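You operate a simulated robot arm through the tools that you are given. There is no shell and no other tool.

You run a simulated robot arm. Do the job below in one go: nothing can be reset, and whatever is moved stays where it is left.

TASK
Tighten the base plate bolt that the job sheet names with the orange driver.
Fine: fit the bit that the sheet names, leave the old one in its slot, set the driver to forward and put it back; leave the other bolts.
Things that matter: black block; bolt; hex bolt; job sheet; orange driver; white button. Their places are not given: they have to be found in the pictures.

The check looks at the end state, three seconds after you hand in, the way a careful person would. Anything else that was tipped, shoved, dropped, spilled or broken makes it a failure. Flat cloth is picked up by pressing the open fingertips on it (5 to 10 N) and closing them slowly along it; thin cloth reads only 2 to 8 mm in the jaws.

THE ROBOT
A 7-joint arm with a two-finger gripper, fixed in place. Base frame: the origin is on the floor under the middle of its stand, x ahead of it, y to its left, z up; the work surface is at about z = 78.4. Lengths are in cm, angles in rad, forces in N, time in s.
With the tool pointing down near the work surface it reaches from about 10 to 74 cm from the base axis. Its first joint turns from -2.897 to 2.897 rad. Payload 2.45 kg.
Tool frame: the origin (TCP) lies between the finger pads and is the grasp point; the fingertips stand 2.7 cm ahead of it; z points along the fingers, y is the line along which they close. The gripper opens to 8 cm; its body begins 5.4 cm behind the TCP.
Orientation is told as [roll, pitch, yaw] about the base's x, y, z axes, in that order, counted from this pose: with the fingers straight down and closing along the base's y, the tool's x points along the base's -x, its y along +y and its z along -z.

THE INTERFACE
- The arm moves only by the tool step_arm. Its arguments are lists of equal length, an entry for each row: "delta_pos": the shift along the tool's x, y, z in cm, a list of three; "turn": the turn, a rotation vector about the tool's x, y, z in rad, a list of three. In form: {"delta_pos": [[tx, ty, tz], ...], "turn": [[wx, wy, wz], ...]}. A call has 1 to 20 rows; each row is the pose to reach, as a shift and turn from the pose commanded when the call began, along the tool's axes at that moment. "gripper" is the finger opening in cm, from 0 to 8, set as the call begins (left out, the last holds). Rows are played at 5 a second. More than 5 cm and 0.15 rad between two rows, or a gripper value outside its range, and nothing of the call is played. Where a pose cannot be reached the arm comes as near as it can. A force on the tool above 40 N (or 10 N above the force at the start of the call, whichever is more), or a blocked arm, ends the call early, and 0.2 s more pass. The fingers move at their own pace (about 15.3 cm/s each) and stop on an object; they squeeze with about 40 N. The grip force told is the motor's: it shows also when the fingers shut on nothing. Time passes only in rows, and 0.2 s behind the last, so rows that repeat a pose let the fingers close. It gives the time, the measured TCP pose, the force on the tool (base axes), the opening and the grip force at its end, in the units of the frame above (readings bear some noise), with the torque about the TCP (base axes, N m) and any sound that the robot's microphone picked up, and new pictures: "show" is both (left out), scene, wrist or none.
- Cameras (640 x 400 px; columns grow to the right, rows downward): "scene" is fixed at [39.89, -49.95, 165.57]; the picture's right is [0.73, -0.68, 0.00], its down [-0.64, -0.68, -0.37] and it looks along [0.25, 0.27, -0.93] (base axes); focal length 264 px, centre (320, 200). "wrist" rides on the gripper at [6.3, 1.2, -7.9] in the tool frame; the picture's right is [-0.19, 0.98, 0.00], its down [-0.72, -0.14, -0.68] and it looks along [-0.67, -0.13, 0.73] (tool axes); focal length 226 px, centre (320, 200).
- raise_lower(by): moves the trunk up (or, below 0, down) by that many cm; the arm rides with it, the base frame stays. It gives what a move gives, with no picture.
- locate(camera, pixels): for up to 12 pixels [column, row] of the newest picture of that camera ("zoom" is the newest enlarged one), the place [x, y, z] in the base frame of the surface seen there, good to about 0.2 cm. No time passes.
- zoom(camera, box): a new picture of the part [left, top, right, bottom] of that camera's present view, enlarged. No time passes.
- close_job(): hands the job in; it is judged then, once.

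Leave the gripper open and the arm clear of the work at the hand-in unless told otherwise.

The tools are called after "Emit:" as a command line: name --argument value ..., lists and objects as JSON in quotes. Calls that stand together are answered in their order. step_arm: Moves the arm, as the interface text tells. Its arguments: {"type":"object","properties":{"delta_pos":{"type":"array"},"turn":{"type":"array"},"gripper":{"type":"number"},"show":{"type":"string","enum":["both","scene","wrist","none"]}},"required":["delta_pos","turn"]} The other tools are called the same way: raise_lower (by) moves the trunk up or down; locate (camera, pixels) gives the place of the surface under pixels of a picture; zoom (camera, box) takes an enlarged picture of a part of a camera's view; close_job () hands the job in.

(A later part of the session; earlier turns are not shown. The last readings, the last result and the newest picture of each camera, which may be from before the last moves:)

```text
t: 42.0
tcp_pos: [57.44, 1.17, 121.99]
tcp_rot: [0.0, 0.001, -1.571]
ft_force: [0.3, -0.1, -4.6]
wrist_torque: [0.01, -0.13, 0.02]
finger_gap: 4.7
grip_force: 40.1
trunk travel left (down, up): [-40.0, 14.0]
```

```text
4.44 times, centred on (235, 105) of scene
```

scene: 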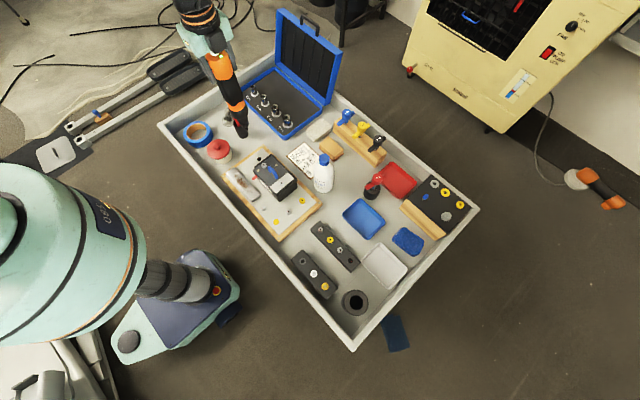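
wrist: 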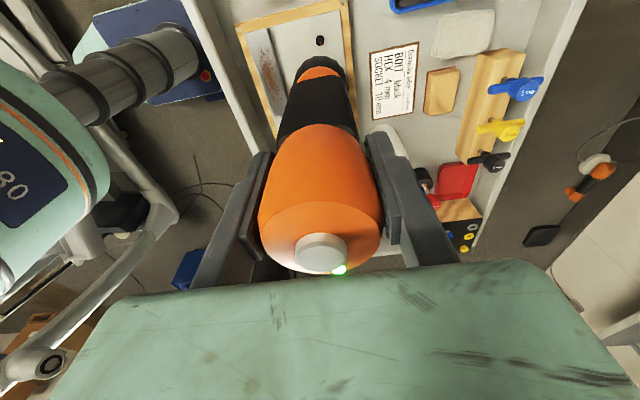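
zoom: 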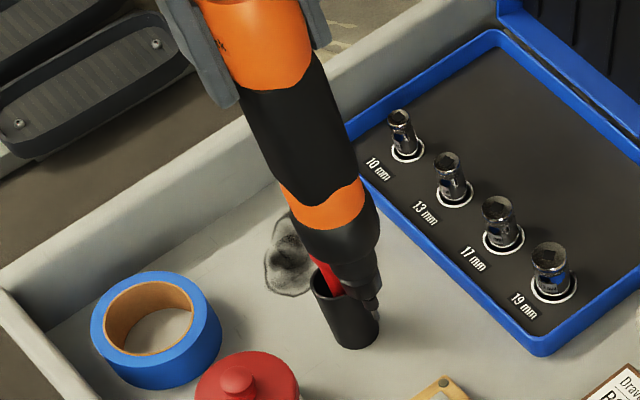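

The red handle is at y≈15, well below the hand's height. Lower to TCP ≈107.5 (tip ≈83.7), then check.

Emit:
step_arm --delta_pos '[[0, 0, 2.5], [0, 0, 5], [0, 0, 7.5], [0, 0, 10], [0, 0, 12], [0, 0, 13.5], [0, 0, 14.5]]' --turn '[[0, 0, 0], [0, 0, 0], [0, 0, 0], [0, 0, 0], [0, 0, 0], [0, 0, 0], [0, 0, 0]]'

Emit:
zoom --camera "scene" --box '[235, 130, 285, 180]'

Emit:
zoom --camera "wrist" --box '[280, 0, 360, 70]'

```text
t: 43.6
tcp_pos: [57.61, 1.03, 107.55]
tcp_rot: [0.0, -0.001, -1.57]
ft_force: [0.3, 0.3, -5.9]
wrist_torque: [0.01, -0.12, 0.03]
finger_gap: 4.73
grip_force: 40.3
trunk travel left (down, up): [-40.0, 14.0]
```

scene: 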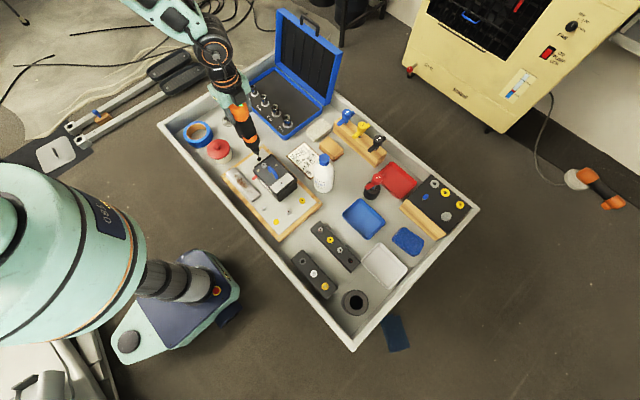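
wrist: 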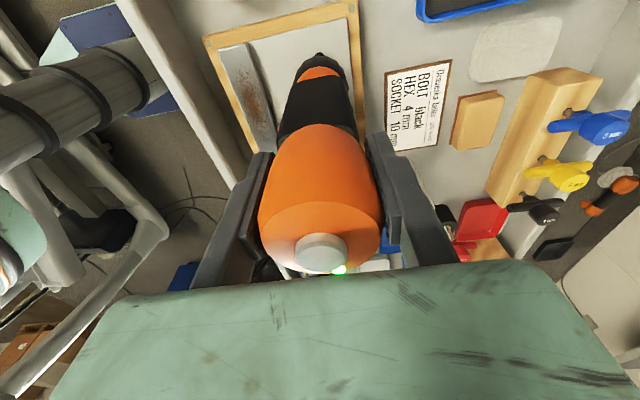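

```text
8.00 times, centred on (260, 155) of scene
```

zoom: 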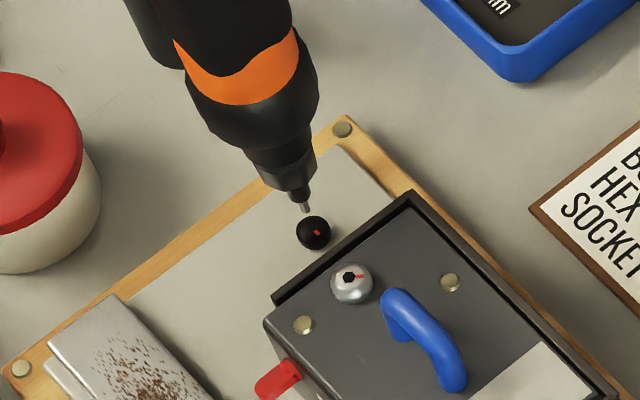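

```text
5.71 times, centred on (320, 35) of wrist
```

zoom: 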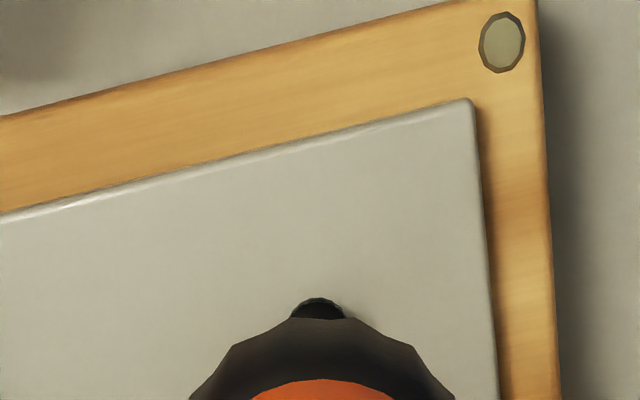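

Emit:
zoom --camera "scene" --box '[248, 145, 272, 165]'

Emit:
locate --camera "zoom" --pixels '[[310, 215], [312, 225], [305, 200], [345, 265], [345, 275], [320, 265], [370, 262], [345, 245], [345, 290], [290, 160], [312, 165]]'

```text
16.00 times, centred on (260, 155) of scene
```

zoom: 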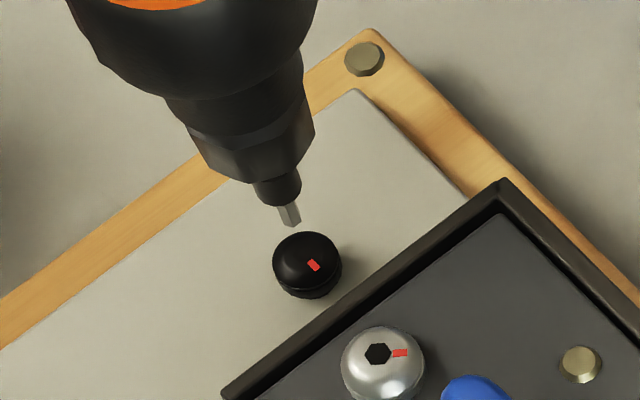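

```text
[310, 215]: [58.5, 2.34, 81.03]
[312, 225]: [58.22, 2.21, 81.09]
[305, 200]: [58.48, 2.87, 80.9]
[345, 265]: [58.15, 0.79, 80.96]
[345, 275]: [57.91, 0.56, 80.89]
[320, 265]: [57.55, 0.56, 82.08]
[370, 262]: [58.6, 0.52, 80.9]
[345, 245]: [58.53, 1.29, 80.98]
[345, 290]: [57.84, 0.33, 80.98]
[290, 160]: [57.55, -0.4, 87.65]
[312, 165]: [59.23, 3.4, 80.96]
```

The driver axis in the picture extends right to the bolt-head centre (307,258). Lower in small steps onto the bolt.

Emit:
step_arm --delta_pos '[[0, 0, 0.3], [0, 0, 0.6], [0, 0, 0.9], [0, 0, 1.1], [0, 0, 1.3], [0, 0, 1.5]]' --turn '[[0, 0, 0], [0, 0, 0], [0, 0, 0], [0, 0, 0], [0, 0, 0], [0, 0, 0]]' --show "scene"

Emit:
zoom --camera "scene" --box '[248, 145, 272, 165]'

```text
t: 45.0
tcp_pos: [57.54, 1.0, 105.87]
tcp_rot: [0.0, 0.0, -1.571]
ft_force: [-0.8, 0.4, -4.1]
wrist_torque: [-0.03, 0.17, 0.0]
finger_gap: 4.67
grip_force: 40.2
trunk travel left (down, up): [-40.0, 14.0]
```

scene: 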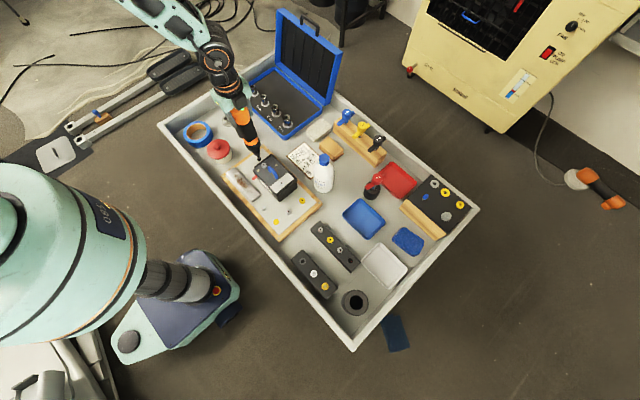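

```text
16.00 times, centred on (260, 155) of scene
```

zoom: 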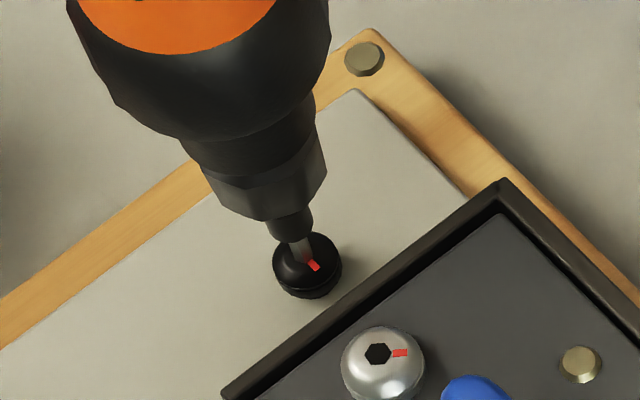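

The tip is at the bolt head, no force yet. Continue in 0.1 cm steps, listening.

Emit:
step_arm --delta_pos '[[0, 0, 0.1], [0, 0, 0.2], [0, 0, 0.3], [0, 0, 0.4]]' --turn '[[0, 0, 0], [0, 0, 0], [0, 0, 0], [0, 0, 0]]' --show "scene"

Emit:
zoom --camera "scene" --box '[248, 145, 272, 165]'

```text
t: 46.0
tcp_pos: [57.46, 1.09, 105.55]
tcp_rot: [-0.001, -0.002, -1.569]
ft_force: [0.1, 0.2, -4.9]
wrist_torque: [-0.01, 0.14, -0.01]
finger_gap: 4.7
grip_force: 39.4
trunk travel left (down, up): [-40.0, 14.0]
```

scene: 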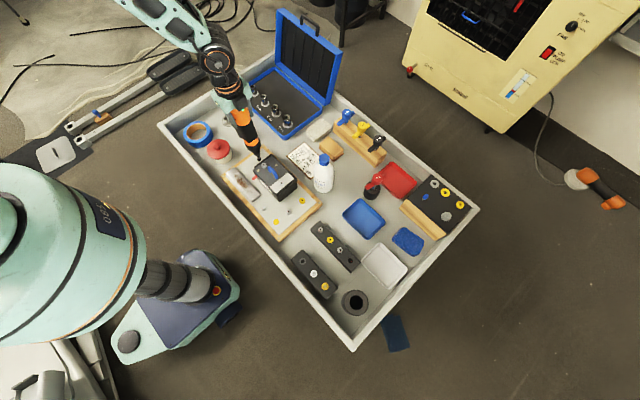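

```text
16.00 times, centred on (260, 155) of scene
```

zoom: 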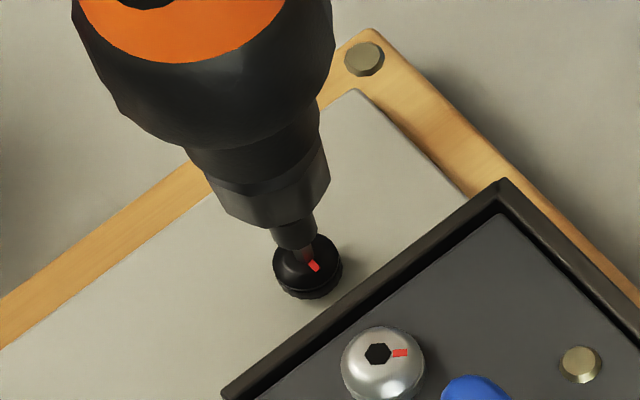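

No force, tip going into the socket. Continue gently.

Emit:
step_arm --delta_pos '[[0, 0, 0.1], [0, 0, 0.2], [0, 0, 0.3]]' --turn '[[0, 0, 0], [0, 0, 0], [0, 0, 0]]' --show "scene"

Emit:
zoom --camera "scene" --box '[248, 145, 272, 165]'

```text
t: 46.8
tcp_pos: [57.54, 1.11, 105.27]
tcp_rot: [0.001, 0.001, -1.57]
ft_force: [1.1, 1.3, 1.4]
wrist_torque: [0.33, -0.27, 0.02]
finger_gap: 4.73
grip_force: 40.1
trunk travel left (down, up): [-40.0, 14.0]
```

scene: 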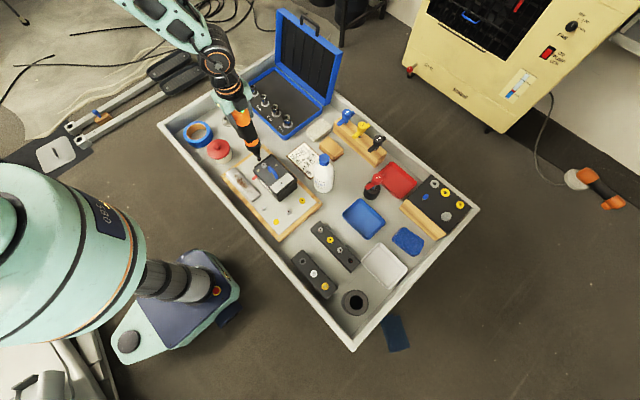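

```text
16.00 times, centred on (260, 155) of scene
```

zoom: 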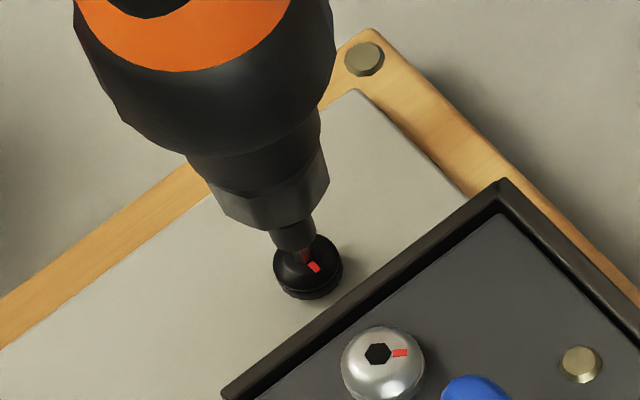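

Contact begins (net ≈6 N). Press further in 0.1 cm steps.

Emit:
step_arm --delta_pos '[[0, 0, 0.1], [0, 0, 0.2], [0, 0, 0.2]]' --turn '[[0, 0, 0], [0, 0, 0], [0, 0, 0]]' --show "scene"

Emit:
zoom --camera "scene" --box '[248, 145, 272, 165]'

```text
t: 47.6
tcp_pos: [57.49, 1.25, 105.09]
tcp_rot: [0.0, 0.0, -1.572]
ft_force: [-0.8, -0.2, 1.1]
wrist_torque: [-0.09, 0.48, -0.02]
finger_gap: 4.68
grip_force: 40.3
trunk travel left (down, up): [-40.0, 14.0]
```

scene: 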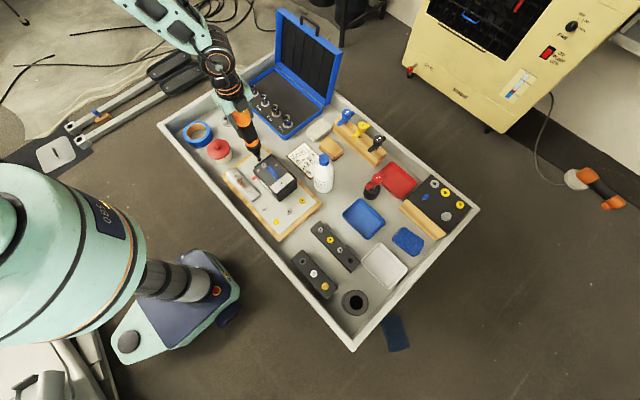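

```text
16.00 times, centred on (260, 155) of scene
```

zoom: 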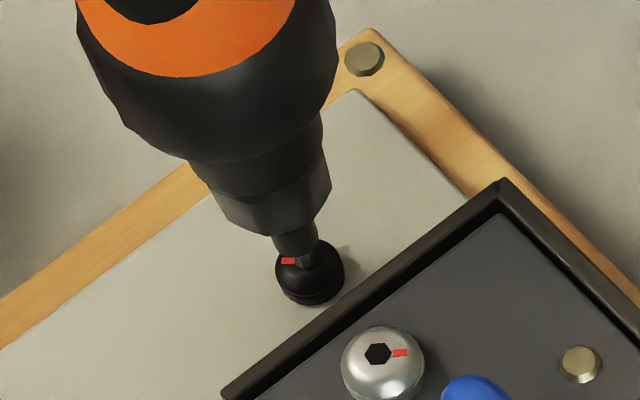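

The red mark on the bolt has turned — the driver runs when pushed. Keep the push for a second or two and listen for the clutch.

Emit:
step_arm --delta_pos '[[0, 0, 0.1], [0, 0, 0.1], [0, 0, 0.15], [0, 0, 0.15], [0, 0, 0.2]]' --turn '[[0, 0, 0], [0, 0, 0], [0, 0, 0], [0, 0, 0], [0, 0, 0]]' --show "scene"

Emit:
zoom --camera "scene" --box '[248, 145, 272, 165]'

```text
t: 48.8
tcp_pos: [57.5, 1.1, 104.92]
tcp_rot: [0.001, 0.0, -1.571]
ft_force: [-1.5, 1.6, 1.4]
wrist_torque: [0.37, -0.37, -0.01]
finger_gap: 4.7
grip_force: 40.2
trunk travel left (down, up): [-40.0, 14.0]
```

scene: 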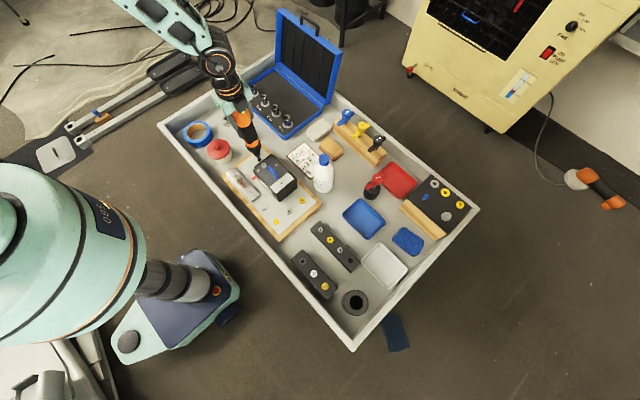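

```text
16.00 times, centred on (260, 155) of scene
```

zoom: 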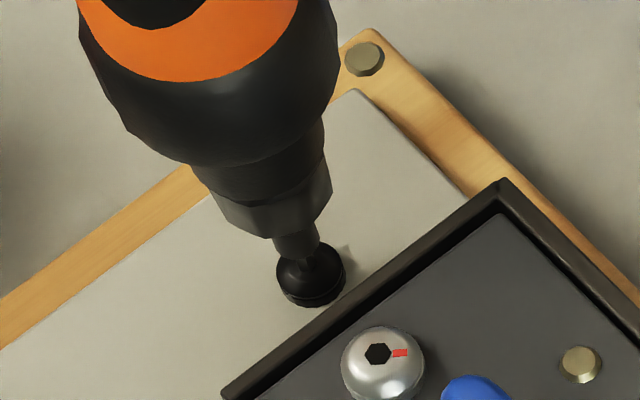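

The bolt turns and sinks. Keep following it down gently.

Emit:
step_arm --delta_pos '[[0, 0, 0.05], [0, 0, 0.05], [0, 0, 0.1], [0, 0, 0.1], [0, 0, 0.15], [0, 0, 0.15], [0, 0, 0.2], [0, 0, 0.2]]' --turn '[[0, 0, 0], [0, 0, 0], [0, 0, 0], [0, 0, 0], [0, 0, 0], [0, 0, 0], [0, 0, 0], [0, 0, 0]]' --show "scene"

Emit:
zoom --camera "scene" --box '[248, 145, 272, 165]'

```text
t: 50.6
tcp_pos: [57.56, 1.1, 104.66]
tcp_rot: [0.0, 0.0, -1.571]
ft_force: [-1.9, 0.6, 3.2]
wrist_torque: [0.28, -0.31, -0.02]
finger_gap: 4.72
grip_force: 39.9
trunk travel left (down, up): [-40.0, 14.0]
```

scene: 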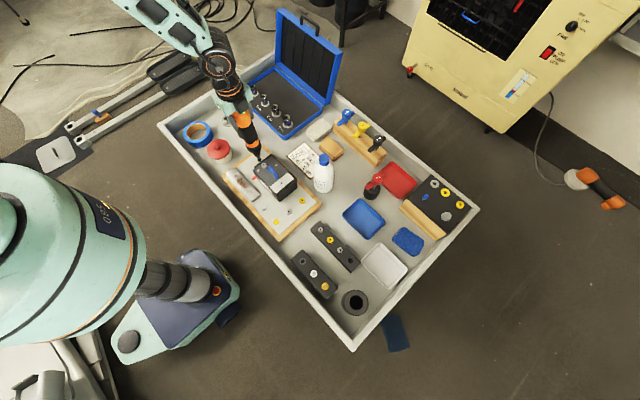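

```text
16.00 times, centred on (260, 155) of scene
```

zoom: 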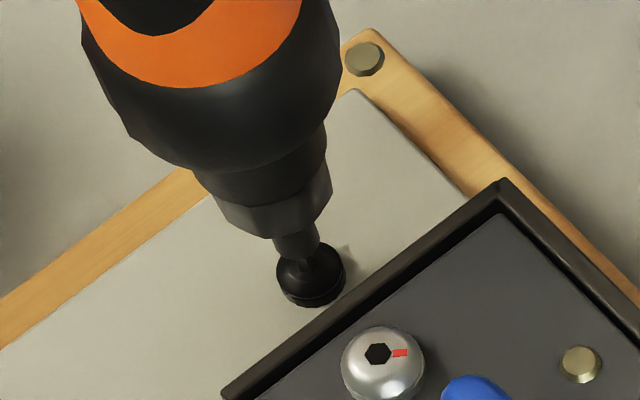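

Emit:
step_arm --delta_pos '[[0, 0, 0.1], [0, 0, 0.1], [0, 0, 0.2], [0, 0, 0.2], [0, 0, 0.3], [0, 0, 0.3]]' --turn '[[0, 0, 0], [0, 0, 0], [0, 0, 0], [0, 0, 0], [0, 0, 0], [0, 0, 0]]'

Emit:
zoom --camera "scene" --box '[248, 145, 272, 165]'

Emit:
zoom --camera "wrist" --box '[280, 220, 360, 280]'

```text
t: 52.0
tcp_pos: [57.39, 1.16, 104.45]
tcp_rot: [0.001, -0.001, -1.57]
ft_force: [-2.2, -0.3, 5.8]
wrist_torque: [-0.02, 0.84, -0.03]
finger_gap: 4.71
grip_force: 40.4
trunk travel left (down, up): [-40.0, 14.0]
```

scene: 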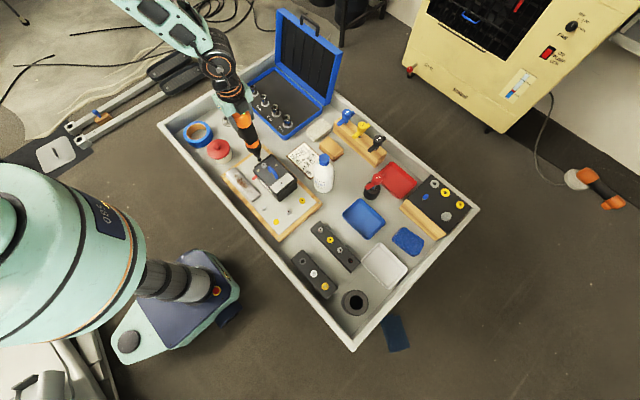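
wrist: 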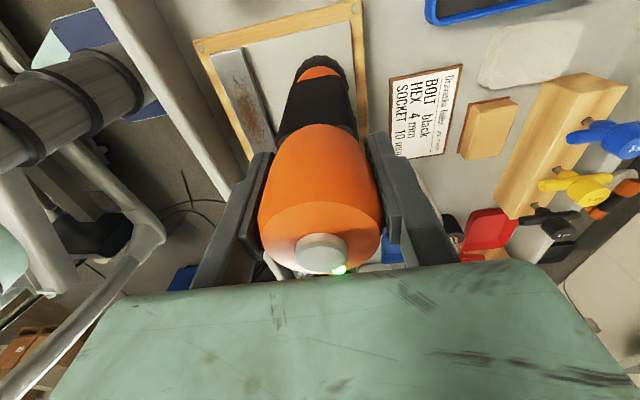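

```text
16.00 times, centred on (260, 155) of scene
```

zoom: 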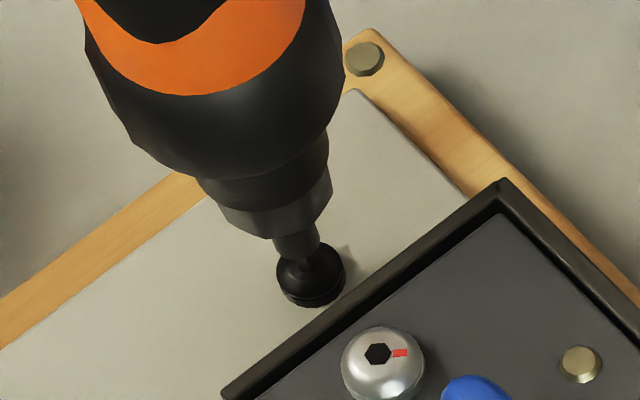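

```text
6.67 times, centred on (320, 250) of wrist
```

zoom: 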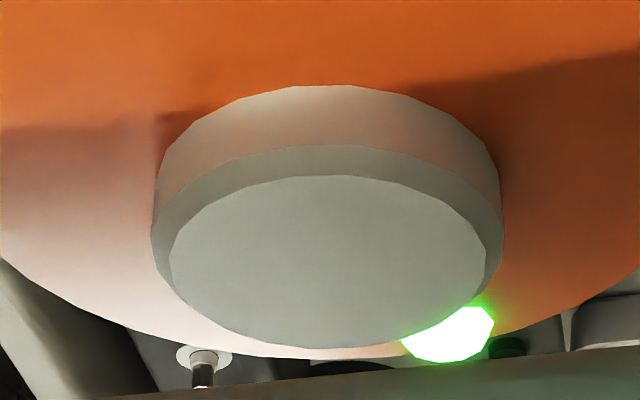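

The nose is spring loaded (the body moves down relative to the chuck). Keep pressing and listen for the clutch.

Emit:
step_arm --delta_pos '[[0, 0, 0.1], [0, 0, 0.2], [0, 0, 0.3], [0, 0, 0.4], [0, 0, 0.4], [0, 0, 0.4], [0, 0, 0.4]]' --turn '[[0, 0, 0], [0, 0, 0], [0, 0, 0], [0, 0, 0], [0, 0, 0], [0, 0, 0], [0, 0, 0]]' --show "scene"

Emit:
zoom --camera "scene" --box '[248, 145, 272, 165]'

```text
t: 53.6
tcp_pos: [57.45, 1.21, 104.14]
tcp_rot: [0.002, -0.001, -1.57]
ft_force: [-3.1, 0.0, 21.8]
wrist_torque: [-0.33, 0.85, -0.02]
finger_gap: 4.71
grip_force: 39.6
trunk travel left (down, up): [-40.0, 14.0]
```

scene: 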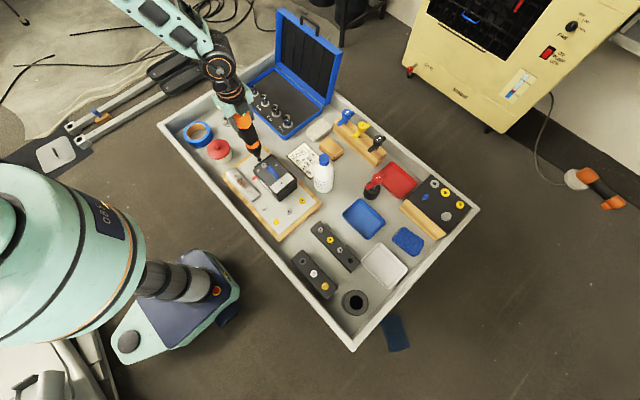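

```text
16.00 times, centred on (260, 155) of scene
```

zoom: 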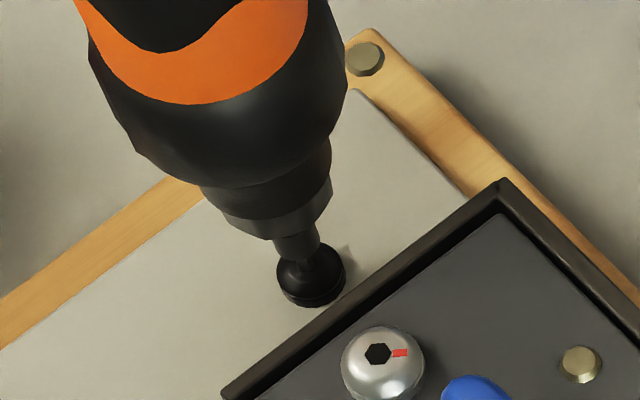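

Net push ≈26 N, no sound; the bolt seems stopped. Raise 6 cm and inspect the bolt's mark and head height.

Emit:
step_arm --delta_pos '[[0, 0, -0.4], [0, 0, -1], [0, 0, -2], [0, 0, -4], [0, 0, -6], [0, 0, -8], [0, 0, -10]]' --turn '[[0, 0, 0], [0, 0, 0], [0, 0, 0], [0, 0, 0], [0, 0, 0], [0, 0, 0], [0, 0, 0]]'

Emit:
zoom --camera "scene" --box '[248, 145, 272, 165]'

Emit:
zoom --camera "wrist" --box '[280, 0, 360, 70]'

```text
t: 55.2
tcp_pos: [57.44, 1.01, 114.05]
tcp_rot: [0.002, 0.001, -1.573]
ft_force: [0.5, -0.3, -4.9]
wrist_torque: [0.01, -0.16, 0.05]
finger_gap: 4.71
grip_force: 40.6
trunk travel left (down, up): [-40.0, 14.0]
```

scene: 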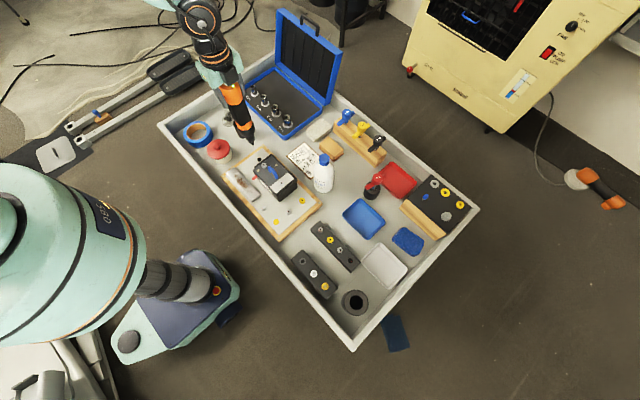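
wrist: 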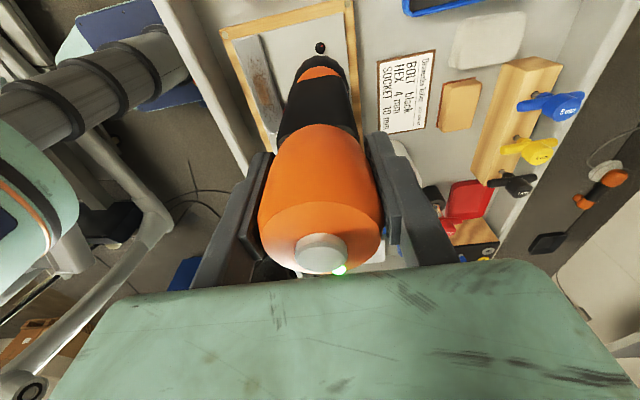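

```text
16.00 times, centred on (260, 155) of scene
```

zoom: 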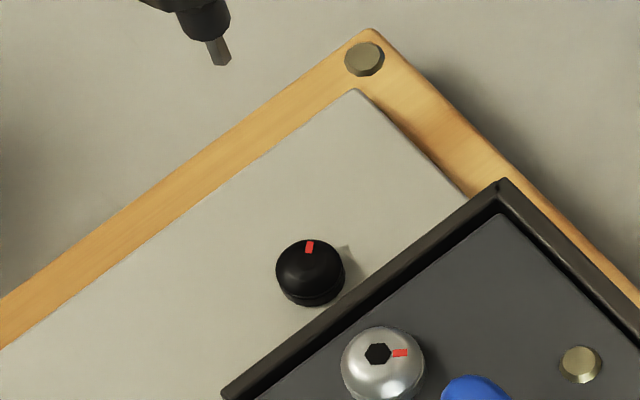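

```text
5.71 times, centred on (320, 35) of wrist
```

zoom: 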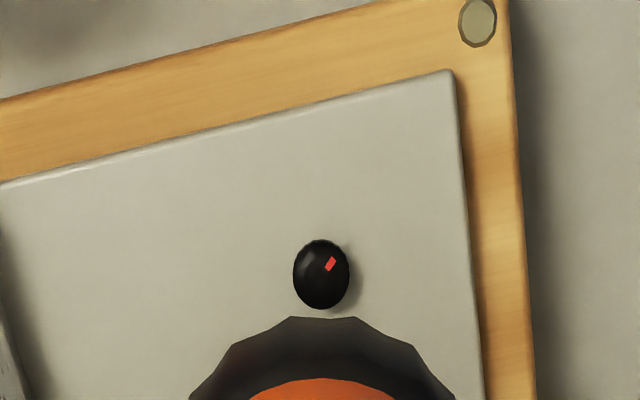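

The mark has turned clockwise about 220° and the head dropped. Measure head height now.

Emit:
locate --camera "wrist" --pixels '[[320, 47], [317, 47], [323, 47], [320, 45], [321.8, 46]]'

Emit:
locate --camera "scene" --pixels '[[259.3, 158.5], [259.3, 157.8], [259.3, 159.5], [260, 158.5], [258.5, 158.5]]'

Emit:
zoom --camera "scene" --box '[252, 150, 268, 166]'

```text
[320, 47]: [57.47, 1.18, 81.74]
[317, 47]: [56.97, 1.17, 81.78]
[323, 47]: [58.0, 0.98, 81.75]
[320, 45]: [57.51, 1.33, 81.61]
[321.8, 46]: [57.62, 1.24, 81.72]
```

```text
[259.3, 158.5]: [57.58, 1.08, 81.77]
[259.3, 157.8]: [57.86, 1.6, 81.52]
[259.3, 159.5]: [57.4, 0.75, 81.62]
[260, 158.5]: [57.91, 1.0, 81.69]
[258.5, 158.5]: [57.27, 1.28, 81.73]
```

```text
16.00 times, centred on (260, 158) of scene
```

zoom: 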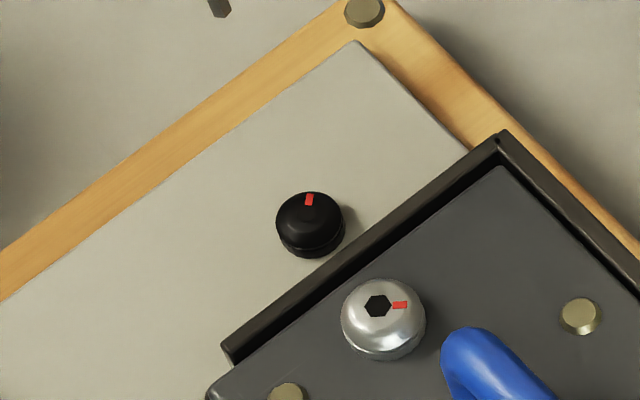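

The head dropped from z≈82.15 to 81.75. To be sure it is fully tight, I re-engage once more with a firm push and compare the mark afterwards.

Emit:
step_arm --delta_pos '[[0, 0, 2], [0, 0, 4], [0, 0, 6], [0, 0, 7.5], [0, 0, 8.3], [0, 0, 8.6], [0, 0, 8.9], [0, 0, 9.1], [0, 0, 9.3], [0, 0, 9.5], [0, 0, 9.7], [0, 0, 9.7], [0, 0, 9.7]]' --turn '[[0, 0, 0], [0, 0, 0], [0, 0, 0], [0, 0, 0], [0, 0, 0], [0, 0, 0], [0, 0, 0], [0, 0, 0], [0, 0, 0], [0, 0, 0], [0, 0, 0], [0, 0, 0], [0, 0, 0]]' --show "scene"

Emit:
zoom --camera "scene" --box '[248, 145, 272, 165]'

```text
t: 58.0
tcp_pos: [57.56, 1.08, 104.36]
tcp_rot: [0.001, 0.001, -1.571]
ft_force: [-0.8, 0.5, 6.0]
wrist_torque: [0.05, 0.55, 0.01]
finger_gap: 4.7
grip_force: 40.2
trunk travel left (down, up): [-40.0, 14.0]
```

scene: 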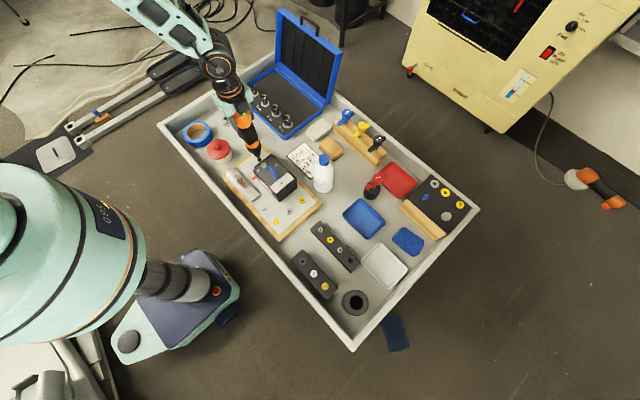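

```text
16.00 times, centred on (260, 155) of scene
```

zoom: 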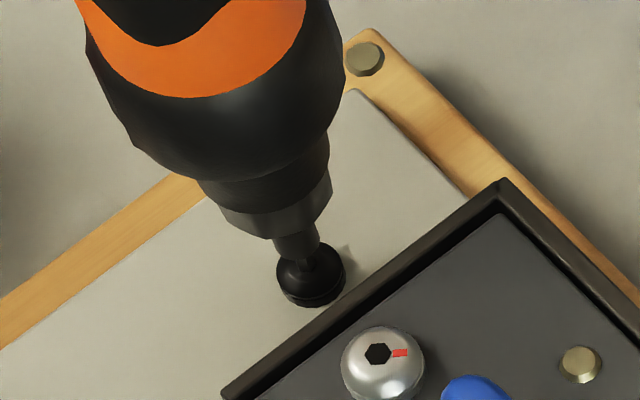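

Unchanged. Hold with a bit more push for another 2 s, then raise and compare.

Emit:
step_arm --delta_pos '[[0, 0, 0.15], [0, 0, 0.3], [0, 0, 0.3], [0, 0, 0.3], [0, 0, 0.3], [0, 0, 0.3], [0, 0, 0.3], [0, 0, 0.3]]' --turn '[[0, 0, 0], [0, 0, 0], [0, 0, 0], [0, 0, 0], [0, 0, 0], [0, 0, 0], [0, 0, 0], [0, 0, 0]]' --show "none"

Emit:
step_arm --delta_pos '[[0, 0, -0.4], [0, 0, -1], [0, 0, -2], [0, 0, -4], [0, 0, -6], [0, 0, -8], [0, 0, -10], [0, 0, -12], [0, 0, -14], [0, 0, -16], [0, 0, -18]]' --turn '[[0, 0, 0], [0, 0, 0], [0, 0, 0], [0, 0, 0], [0, 0, 0], [0, 0, 0], [0, 0, 0], [0, 0, 0], [0, 0, 0], [0, 0, 0], [0, 0, 0]]'

Emit:
zoom --camera "scene" --box '[252, 150, 268, 166]'

Emit:
zoom --camera "scene" --box '[190, 60, 270, 150]'

```text
t: 59.8
tcp_pos: [57.53, 1.18, 104.09]
tcp_rot: [0.003, 0.001, -1.572]
ft_force: [1.8, -0.3, 21.2]
wrist_torque: [-0.23, 0.31, -0.02]
finger_gap: 4.71
grip_force: 40.6
trunk travel left (down, up): [-40.0, 14.0]
```

```text
t: 62.2
tcp_pos: [57.56, 1.13, 121.99]
tcp_rot: [-0.002, -0.001, -1.571]
ft_force: [-0.6, -0.4, -4.5]
wrist_torque: [0.0, 0.2, 0.0]
finger_gap: 4.7
grip_force: 39.6
trunk travel left (down, up): [-40.0, 14.0]
```

scene: 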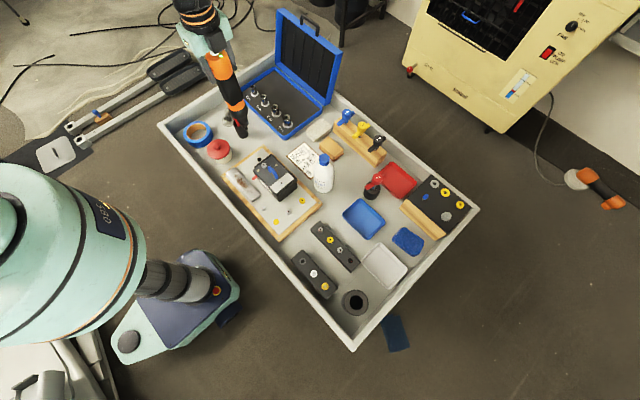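
wrist: 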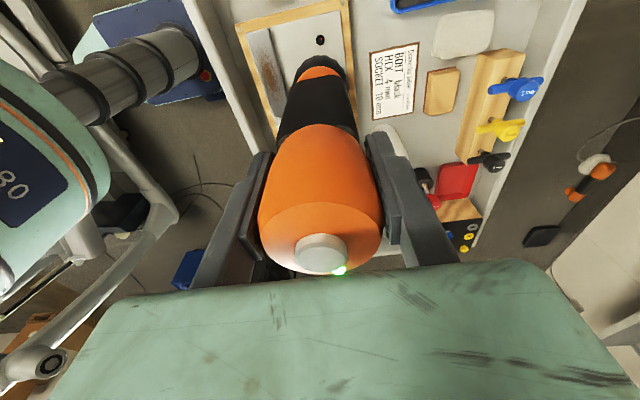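

```text
16.00 times, centred on (260, 158) of scene
```

zoom: 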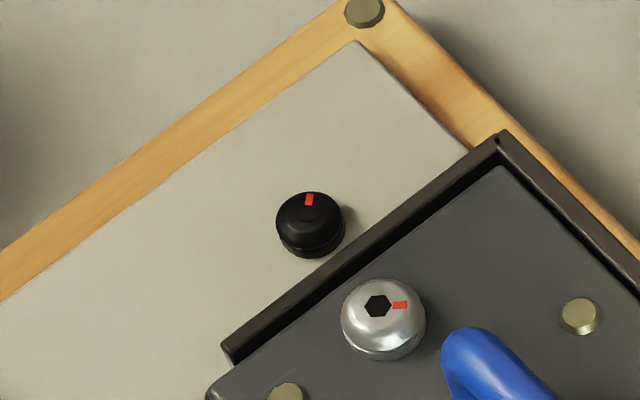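

```text
4.44 times, centred on (230, 105) of scene
```

zoom: 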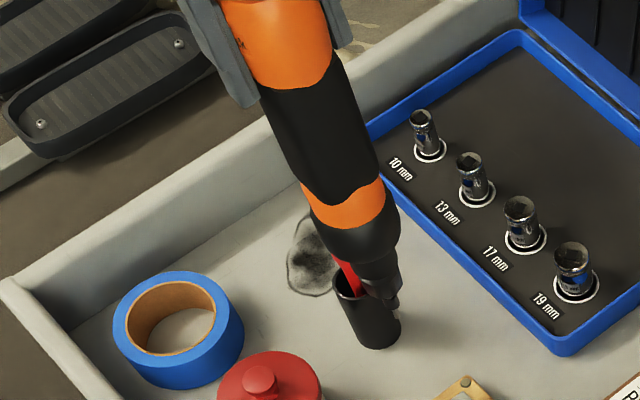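

The mark is exactly where it was: the bolt is tight. Now find the holder's hole precisely for returning the driver (scene ≈ (354,302)).

Emit:
zoom --camera "scene" --box '[335, 282, 375, 322]'

```text
10.00 times, centred on (355, 302) of scene
```

zoom: 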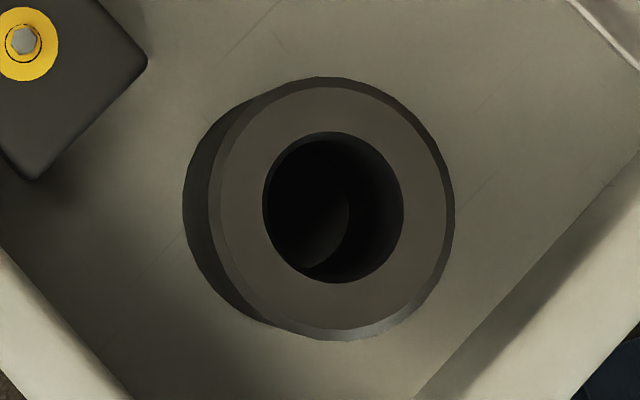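

Emit:
locate --camera "zoom" --pixels '[[258, 207], [408, 207], [333, 127], [333, 288], [281, 150], [386, 264], [386, 150], [281, 264], [228, 207], [440, 207], [333, 95], [333, 322]]'

```text
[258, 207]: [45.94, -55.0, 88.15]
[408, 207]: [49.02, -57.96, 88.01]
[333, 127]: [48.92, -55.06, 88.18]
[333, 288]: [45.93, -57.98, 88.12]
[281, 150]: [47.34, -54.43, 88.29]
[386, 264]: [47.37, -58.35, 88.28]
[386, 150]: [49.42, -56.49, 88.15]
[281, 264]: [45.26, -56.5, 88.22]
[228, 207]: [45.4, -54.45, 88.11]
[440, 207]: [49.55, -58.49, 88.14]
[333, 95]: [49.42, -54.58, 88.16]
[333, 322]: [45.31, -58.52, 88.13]
```

Holder centre ≈ (47.41, -56.46). Carry the driver back at TCP 122 down to 119 over the holder.

Emit:
step_arm --delta_pos '[[-4.1, -0.7, 0], [-8.2, -1.4, 0], [-12.3, -2.1, 0], [-16.4, -2.9, 0], [-20.5, -3.6, 0], [-24.6, -4.3, 0], [-28.7, -5.0, 0], [-32.8, -5.7, 0], [-36.9, -6.4, 0], [-41, -7.1, 0.5], [-45.1, -7.9, 1], [-49.2, -8.6, 1.5], [-53.3, -9.3, 2], [-57.47, -10.05, 3], [-57.47, -10.05, 3], [-57.47, -10.05, 3]]' --turn '[[0, 0, 0], [0, 0, 0], [0, 0, 0], [0, 0, 0], [0, 0, 0], [0, 0, 0], [0, 0, 0], [0, 0, 0], [0, 0, 0], [0, 0, 0], [0, 0, 0], [0, 0, 0], [0, 0, 0], [0, 0, 0], [0, 0, 0], [0, 0, 0]]'

Emit:
zoom --camera "wrist" --box '[270, 0, 370, 100]'

```text
t: 65.6
tcp_pos: [47.34, -56.33, 118.93]
tcp_rot: [0.0, 0.002, -1.572]
ft_force: [-0.5, -0.7, -4.6]
wrist_torque: [0.0, 0.16, -0.03]
finger_gap: 4.7
grip_force: 39.8
trunk travel left (down, up): [-40.0, 14.0]
```

scene: 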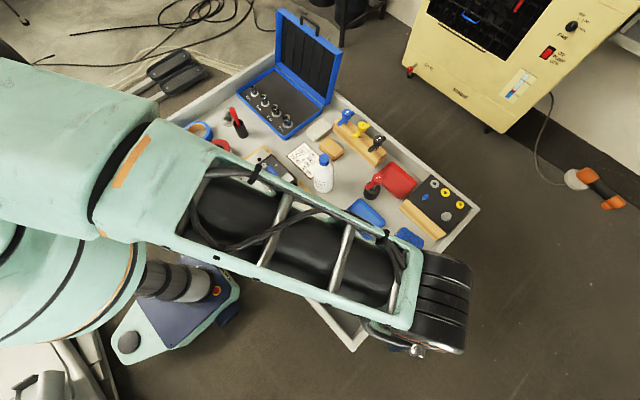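
wrist: 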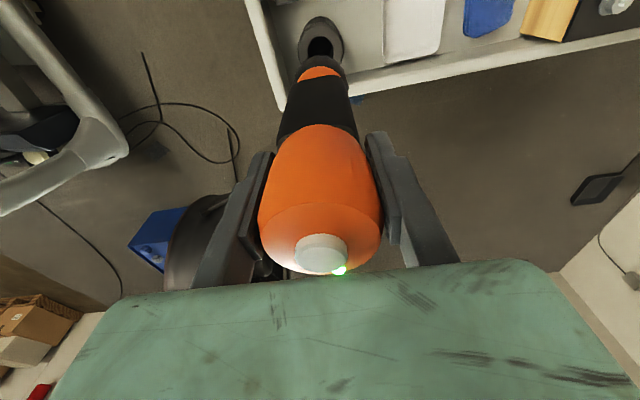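

```text
4.00 times, centred on (320, 50) of wrist
```

zoom: 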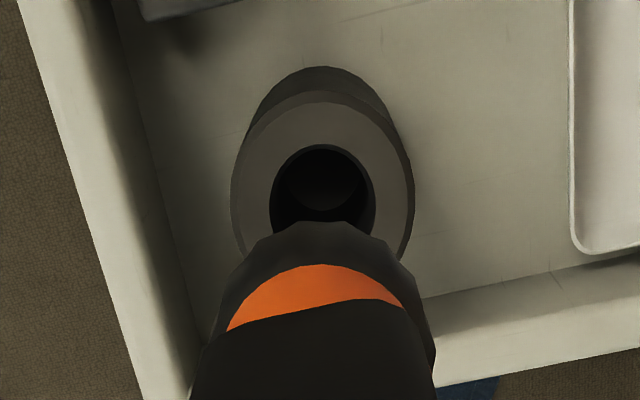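

Hole is centred under the driver as it was on lift-out. Lower the driver back into its holder, slowly at the end.

Emit:
step_arm --delta_pos '[[0, 0, 1.5], [0, 0, 3], [0, 0, 4.5], [0, 0, 6], [0, 0, 7.5], [0, 0, 9], [0, 0, 10.5], [0, 0, 12], [0, 0, 13], [0, 0, 14], [0, 0, 14.6], [0, 0, 15], [0, 0, 15.2]]' --turn '[[0, 0, 0], [0, 0, 0], [0, 0, 0], [0, 0, 0], [0, 0, 0], [0, 0, 0], [0, 0, 0], [0, 0, 0], [0, 0, 0], [0, 0, 0], [0, 0, 0], [0, 0, 0], [0, 0, 0]]'

Emit:
zoom --camera "wrist" --box '[260, 0, 380, 130]'

```text
t: 67.8
tcp_pos: [47.67, -56.75, 106.53]
tcp_rot: [0.003, -0.01, -1.568]
ft_force: [-9.2, 0.5, 22.4]
wrist_torque: [-0.01, 1.45, -0.21]
finger_gap: 4.7
grip_force: 39.7
trunk travel left (down, up): [-40.0, 14.0]
stopped in row 10: the force on the tool passed its limit at 46 N (the readings are from after the stop); the commanded pose is now the measured one
```

scene: 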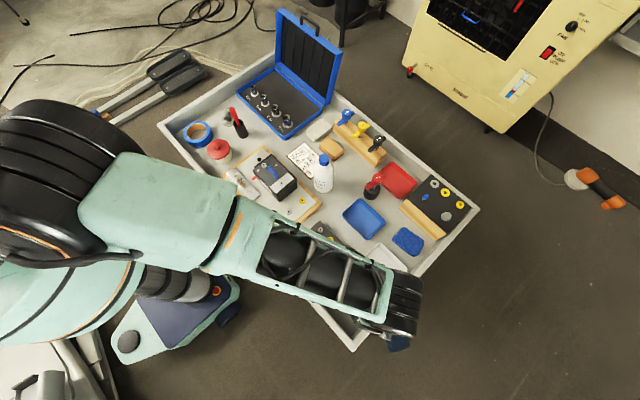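
wrist: 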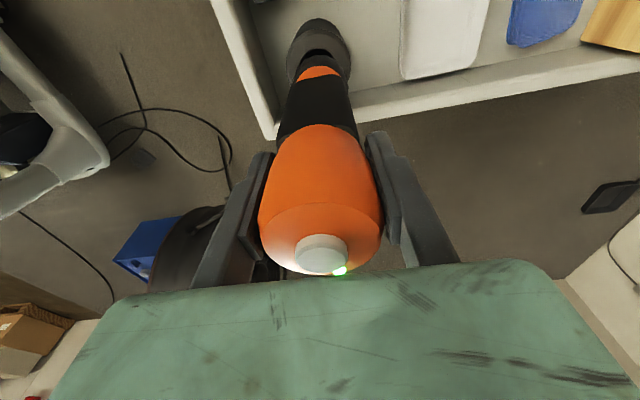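

```text
3.08 times, centred on (320, 65) of wrist
```

zoom: 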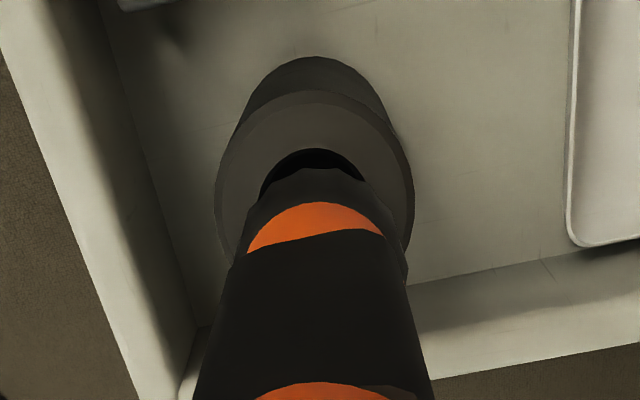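

The nose caught the holder's edge 3 cm above the seat. Raise 4 cm, and re-measure the holder.

Emit:
step_arm --delta_pos '[[0, 0, -0.5], [0, 0, -1.5], [0, 0, -3], [0, 0, -5], [0, 0, -7], [0, 0, -9], [0, 0, -11], [0, 0, -12.5]]' --turn '[[0, 0, 0], [0, 0, 0], [0, 0, 0], [0, 0, 0], [0, 0, 0], [0, 0, 0], [0, 0, 0], [0, 0, 0]]'

Emit:
zoom --camera "wrist" --box '[270, 0, 370, 100]'

```text
t: 69.5
tcp_pos: [47.5, -56.49, 118.47]
tcp_rot: [0.004, -0.006, -1.57]
ft_force: [0.0, 0.5, -3.9]
wrist_torque: [0.01, 0.0, 0.02]
finger_gap: 4.7
grip_force: 40.0
trunk travel left (down, up): [-40.0, 14.0]
```

scene: 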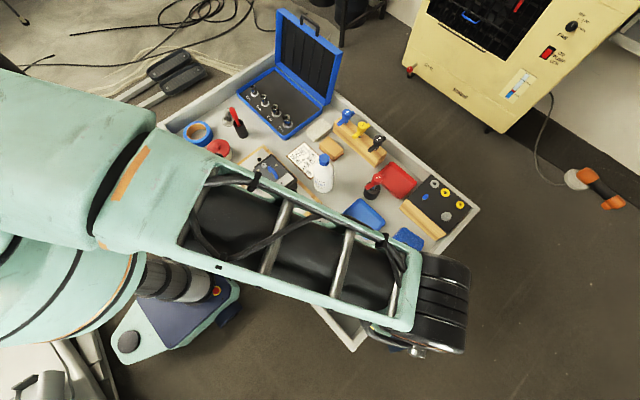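
wrist: 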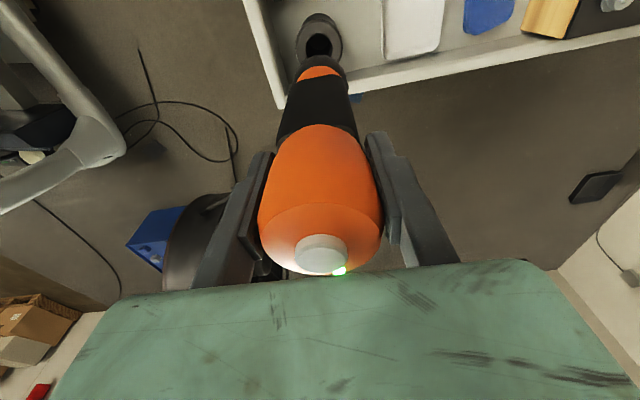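

```text
4.00 times, centred on (320, 50) of wrist
```

zoom: 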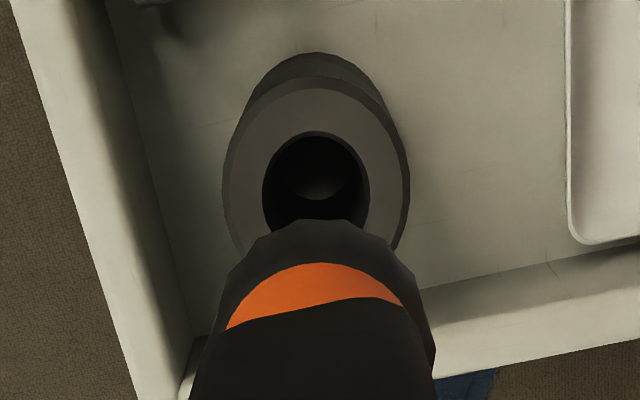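

Emit:
locate --camera "zoom" --pixels '[[256, 190], [377, 190], [316, 124], [270, 148], [362, 146], [292, 131], [342, 131], [230, 190], [403, 185], [316, 95], [250, 125], [385, 130]]'

Emit:
zoom --camera "scene" --box '[320, 270, 400, 330]'

```text
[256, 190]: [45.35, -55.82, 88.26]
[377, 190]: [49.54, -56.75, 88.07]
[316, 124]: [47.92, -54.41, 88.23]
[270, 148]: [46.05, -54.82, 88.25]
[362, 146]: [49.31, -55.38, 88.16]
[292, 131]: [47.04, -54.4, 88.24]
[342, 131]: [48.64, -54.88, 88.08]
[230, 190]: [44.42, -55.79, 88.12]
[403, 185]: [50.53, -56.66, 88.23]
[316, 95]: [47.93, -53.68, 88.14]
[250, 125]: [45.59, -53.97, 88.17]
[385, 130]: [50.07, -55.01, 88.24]
```

```text
6.67 times, centred on (360, 300) of scene
```

zoom: 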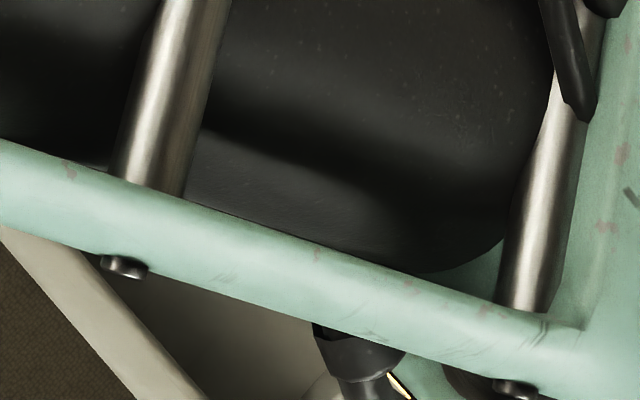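

The holder's centre still reads about (47.45, -56.48). I need to see what's inside the hole: zoom in and measure depth.

Emit:
zoom --camera "wrist" --box '[300, 25, 340, 60]'

Emit:
locate --camera "zoom" --pixels '[[290, 180], [290, 200], [290, 220], [290, 150], [290, 240], [290, 260], [230, 220], [350, 220], [290, 275], [200, 200], [380, 200], [320, 160]]'

```text
11.43 times, centred on (320, 42) of wrist
```

zoom: 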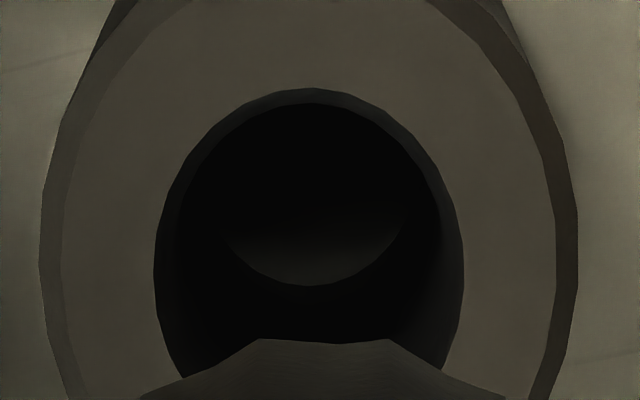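

```text
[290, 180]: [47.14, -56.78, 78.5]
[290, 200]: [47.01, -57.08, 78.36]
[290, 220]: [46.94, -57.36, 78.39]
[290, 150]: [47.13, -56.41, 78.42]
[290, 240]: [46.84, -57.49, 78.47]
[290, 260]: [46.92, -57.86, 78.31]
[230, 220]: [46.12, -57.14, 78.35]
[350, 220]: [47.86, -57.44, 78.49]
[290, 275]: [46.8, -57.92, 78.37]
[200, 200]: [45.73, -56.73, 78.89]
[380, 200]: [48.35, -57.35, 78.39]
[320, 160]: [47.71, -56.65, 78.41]
```

It is a plain through-hole (floor at 78.4), so the nose must have touched the rim sideways. I'll level the tool, average a few pose readings, then re-enter slowly.

Emit:
step_arm --delta_pos '[[0, 0, 0], [0, 0, 0]]' --turn '[[0, 0, 0], [0, 0, 0]]' --show "none"

Emit:
step_arm --delta_pos '[[0, 0, 0]]' --turn '[[0, 0, 0]]' --show "none"

Emit:
step_arm --delta_pos '[[0, 0, 0]]' --turn '[[0, 0, 0]]' --show "none"

Emit:
step_arm --delta_pos '[[0, 0, 0]]' --turn '[[0, 0, 0]]' --show "none"

Emit:
step_arm --delta_pos '[[0, 0, 0]]' --turn '[[0, 0, 0]]' --show "none"

```text
t: 70.2
tcp_pos: [47.61, -56.48, 118.57]
tcp_rot: [0.004, -0.006, -1.57]
ft_force: [-0.1, -0.2, -5.6]
wrist_torque: [0.03, 0.16, -0.03]
finger_gap: 4.67
grip_force: 39.8
trunk travel left (down, up): [-40.0, 14.0]
```

```text
t: 70.5
tcp_pos: [47.52, -56.49, 118.48]
tcp_rot: [0.004, -0.006, -1.569]
ft_force: [0.2, 0.2, -4.7]
wrist_torque: [0.0, 0.14, -0.02]
finger_gap: 4.7
grip_force: 40.0
trunk travel left (down, up): [-40.0, 14.0]
```

```text
t: 71.0
tcp_pos: [47.57, -56.5, 118.51]
tcp_rot: [0.003, -0.007, -1.57]
ft_force: [-0.7, 0.2, -4.1]
wrist_torque: [0.02, 0.17, 0.0]
finger_gap: 4.68
grip_force: 39.5
trunk travel left (down, up): [-40.0, 14.0]
```

```text
t: 71.3
tcp_pos: [47.6, -56.46, 118.58]
tcp_rot: [0.002, -0.007, -1.569]
ft_force: [-0.2, 0.0, -4.8]
wrist_torque: [-0.02, 0.15, -0.02]
finger_gap: 4.67
grip_force: 40.0
trunk travel left (down, up): [-40.0, 14.0]
```

```text
t: 71.8
tcp_pos: [47.56, -56.5, 118.51]
tcp_rot: [0.003, -0.008, -1.569]
ft_force: [-0.7, 1.0, -4.5]
wrist_torque: [0.04, 0.13, 0.01]
finger_gap: 4.71
grip_force: 40.5
trunk travel left (down, up): [-40.0, 14.0]
```

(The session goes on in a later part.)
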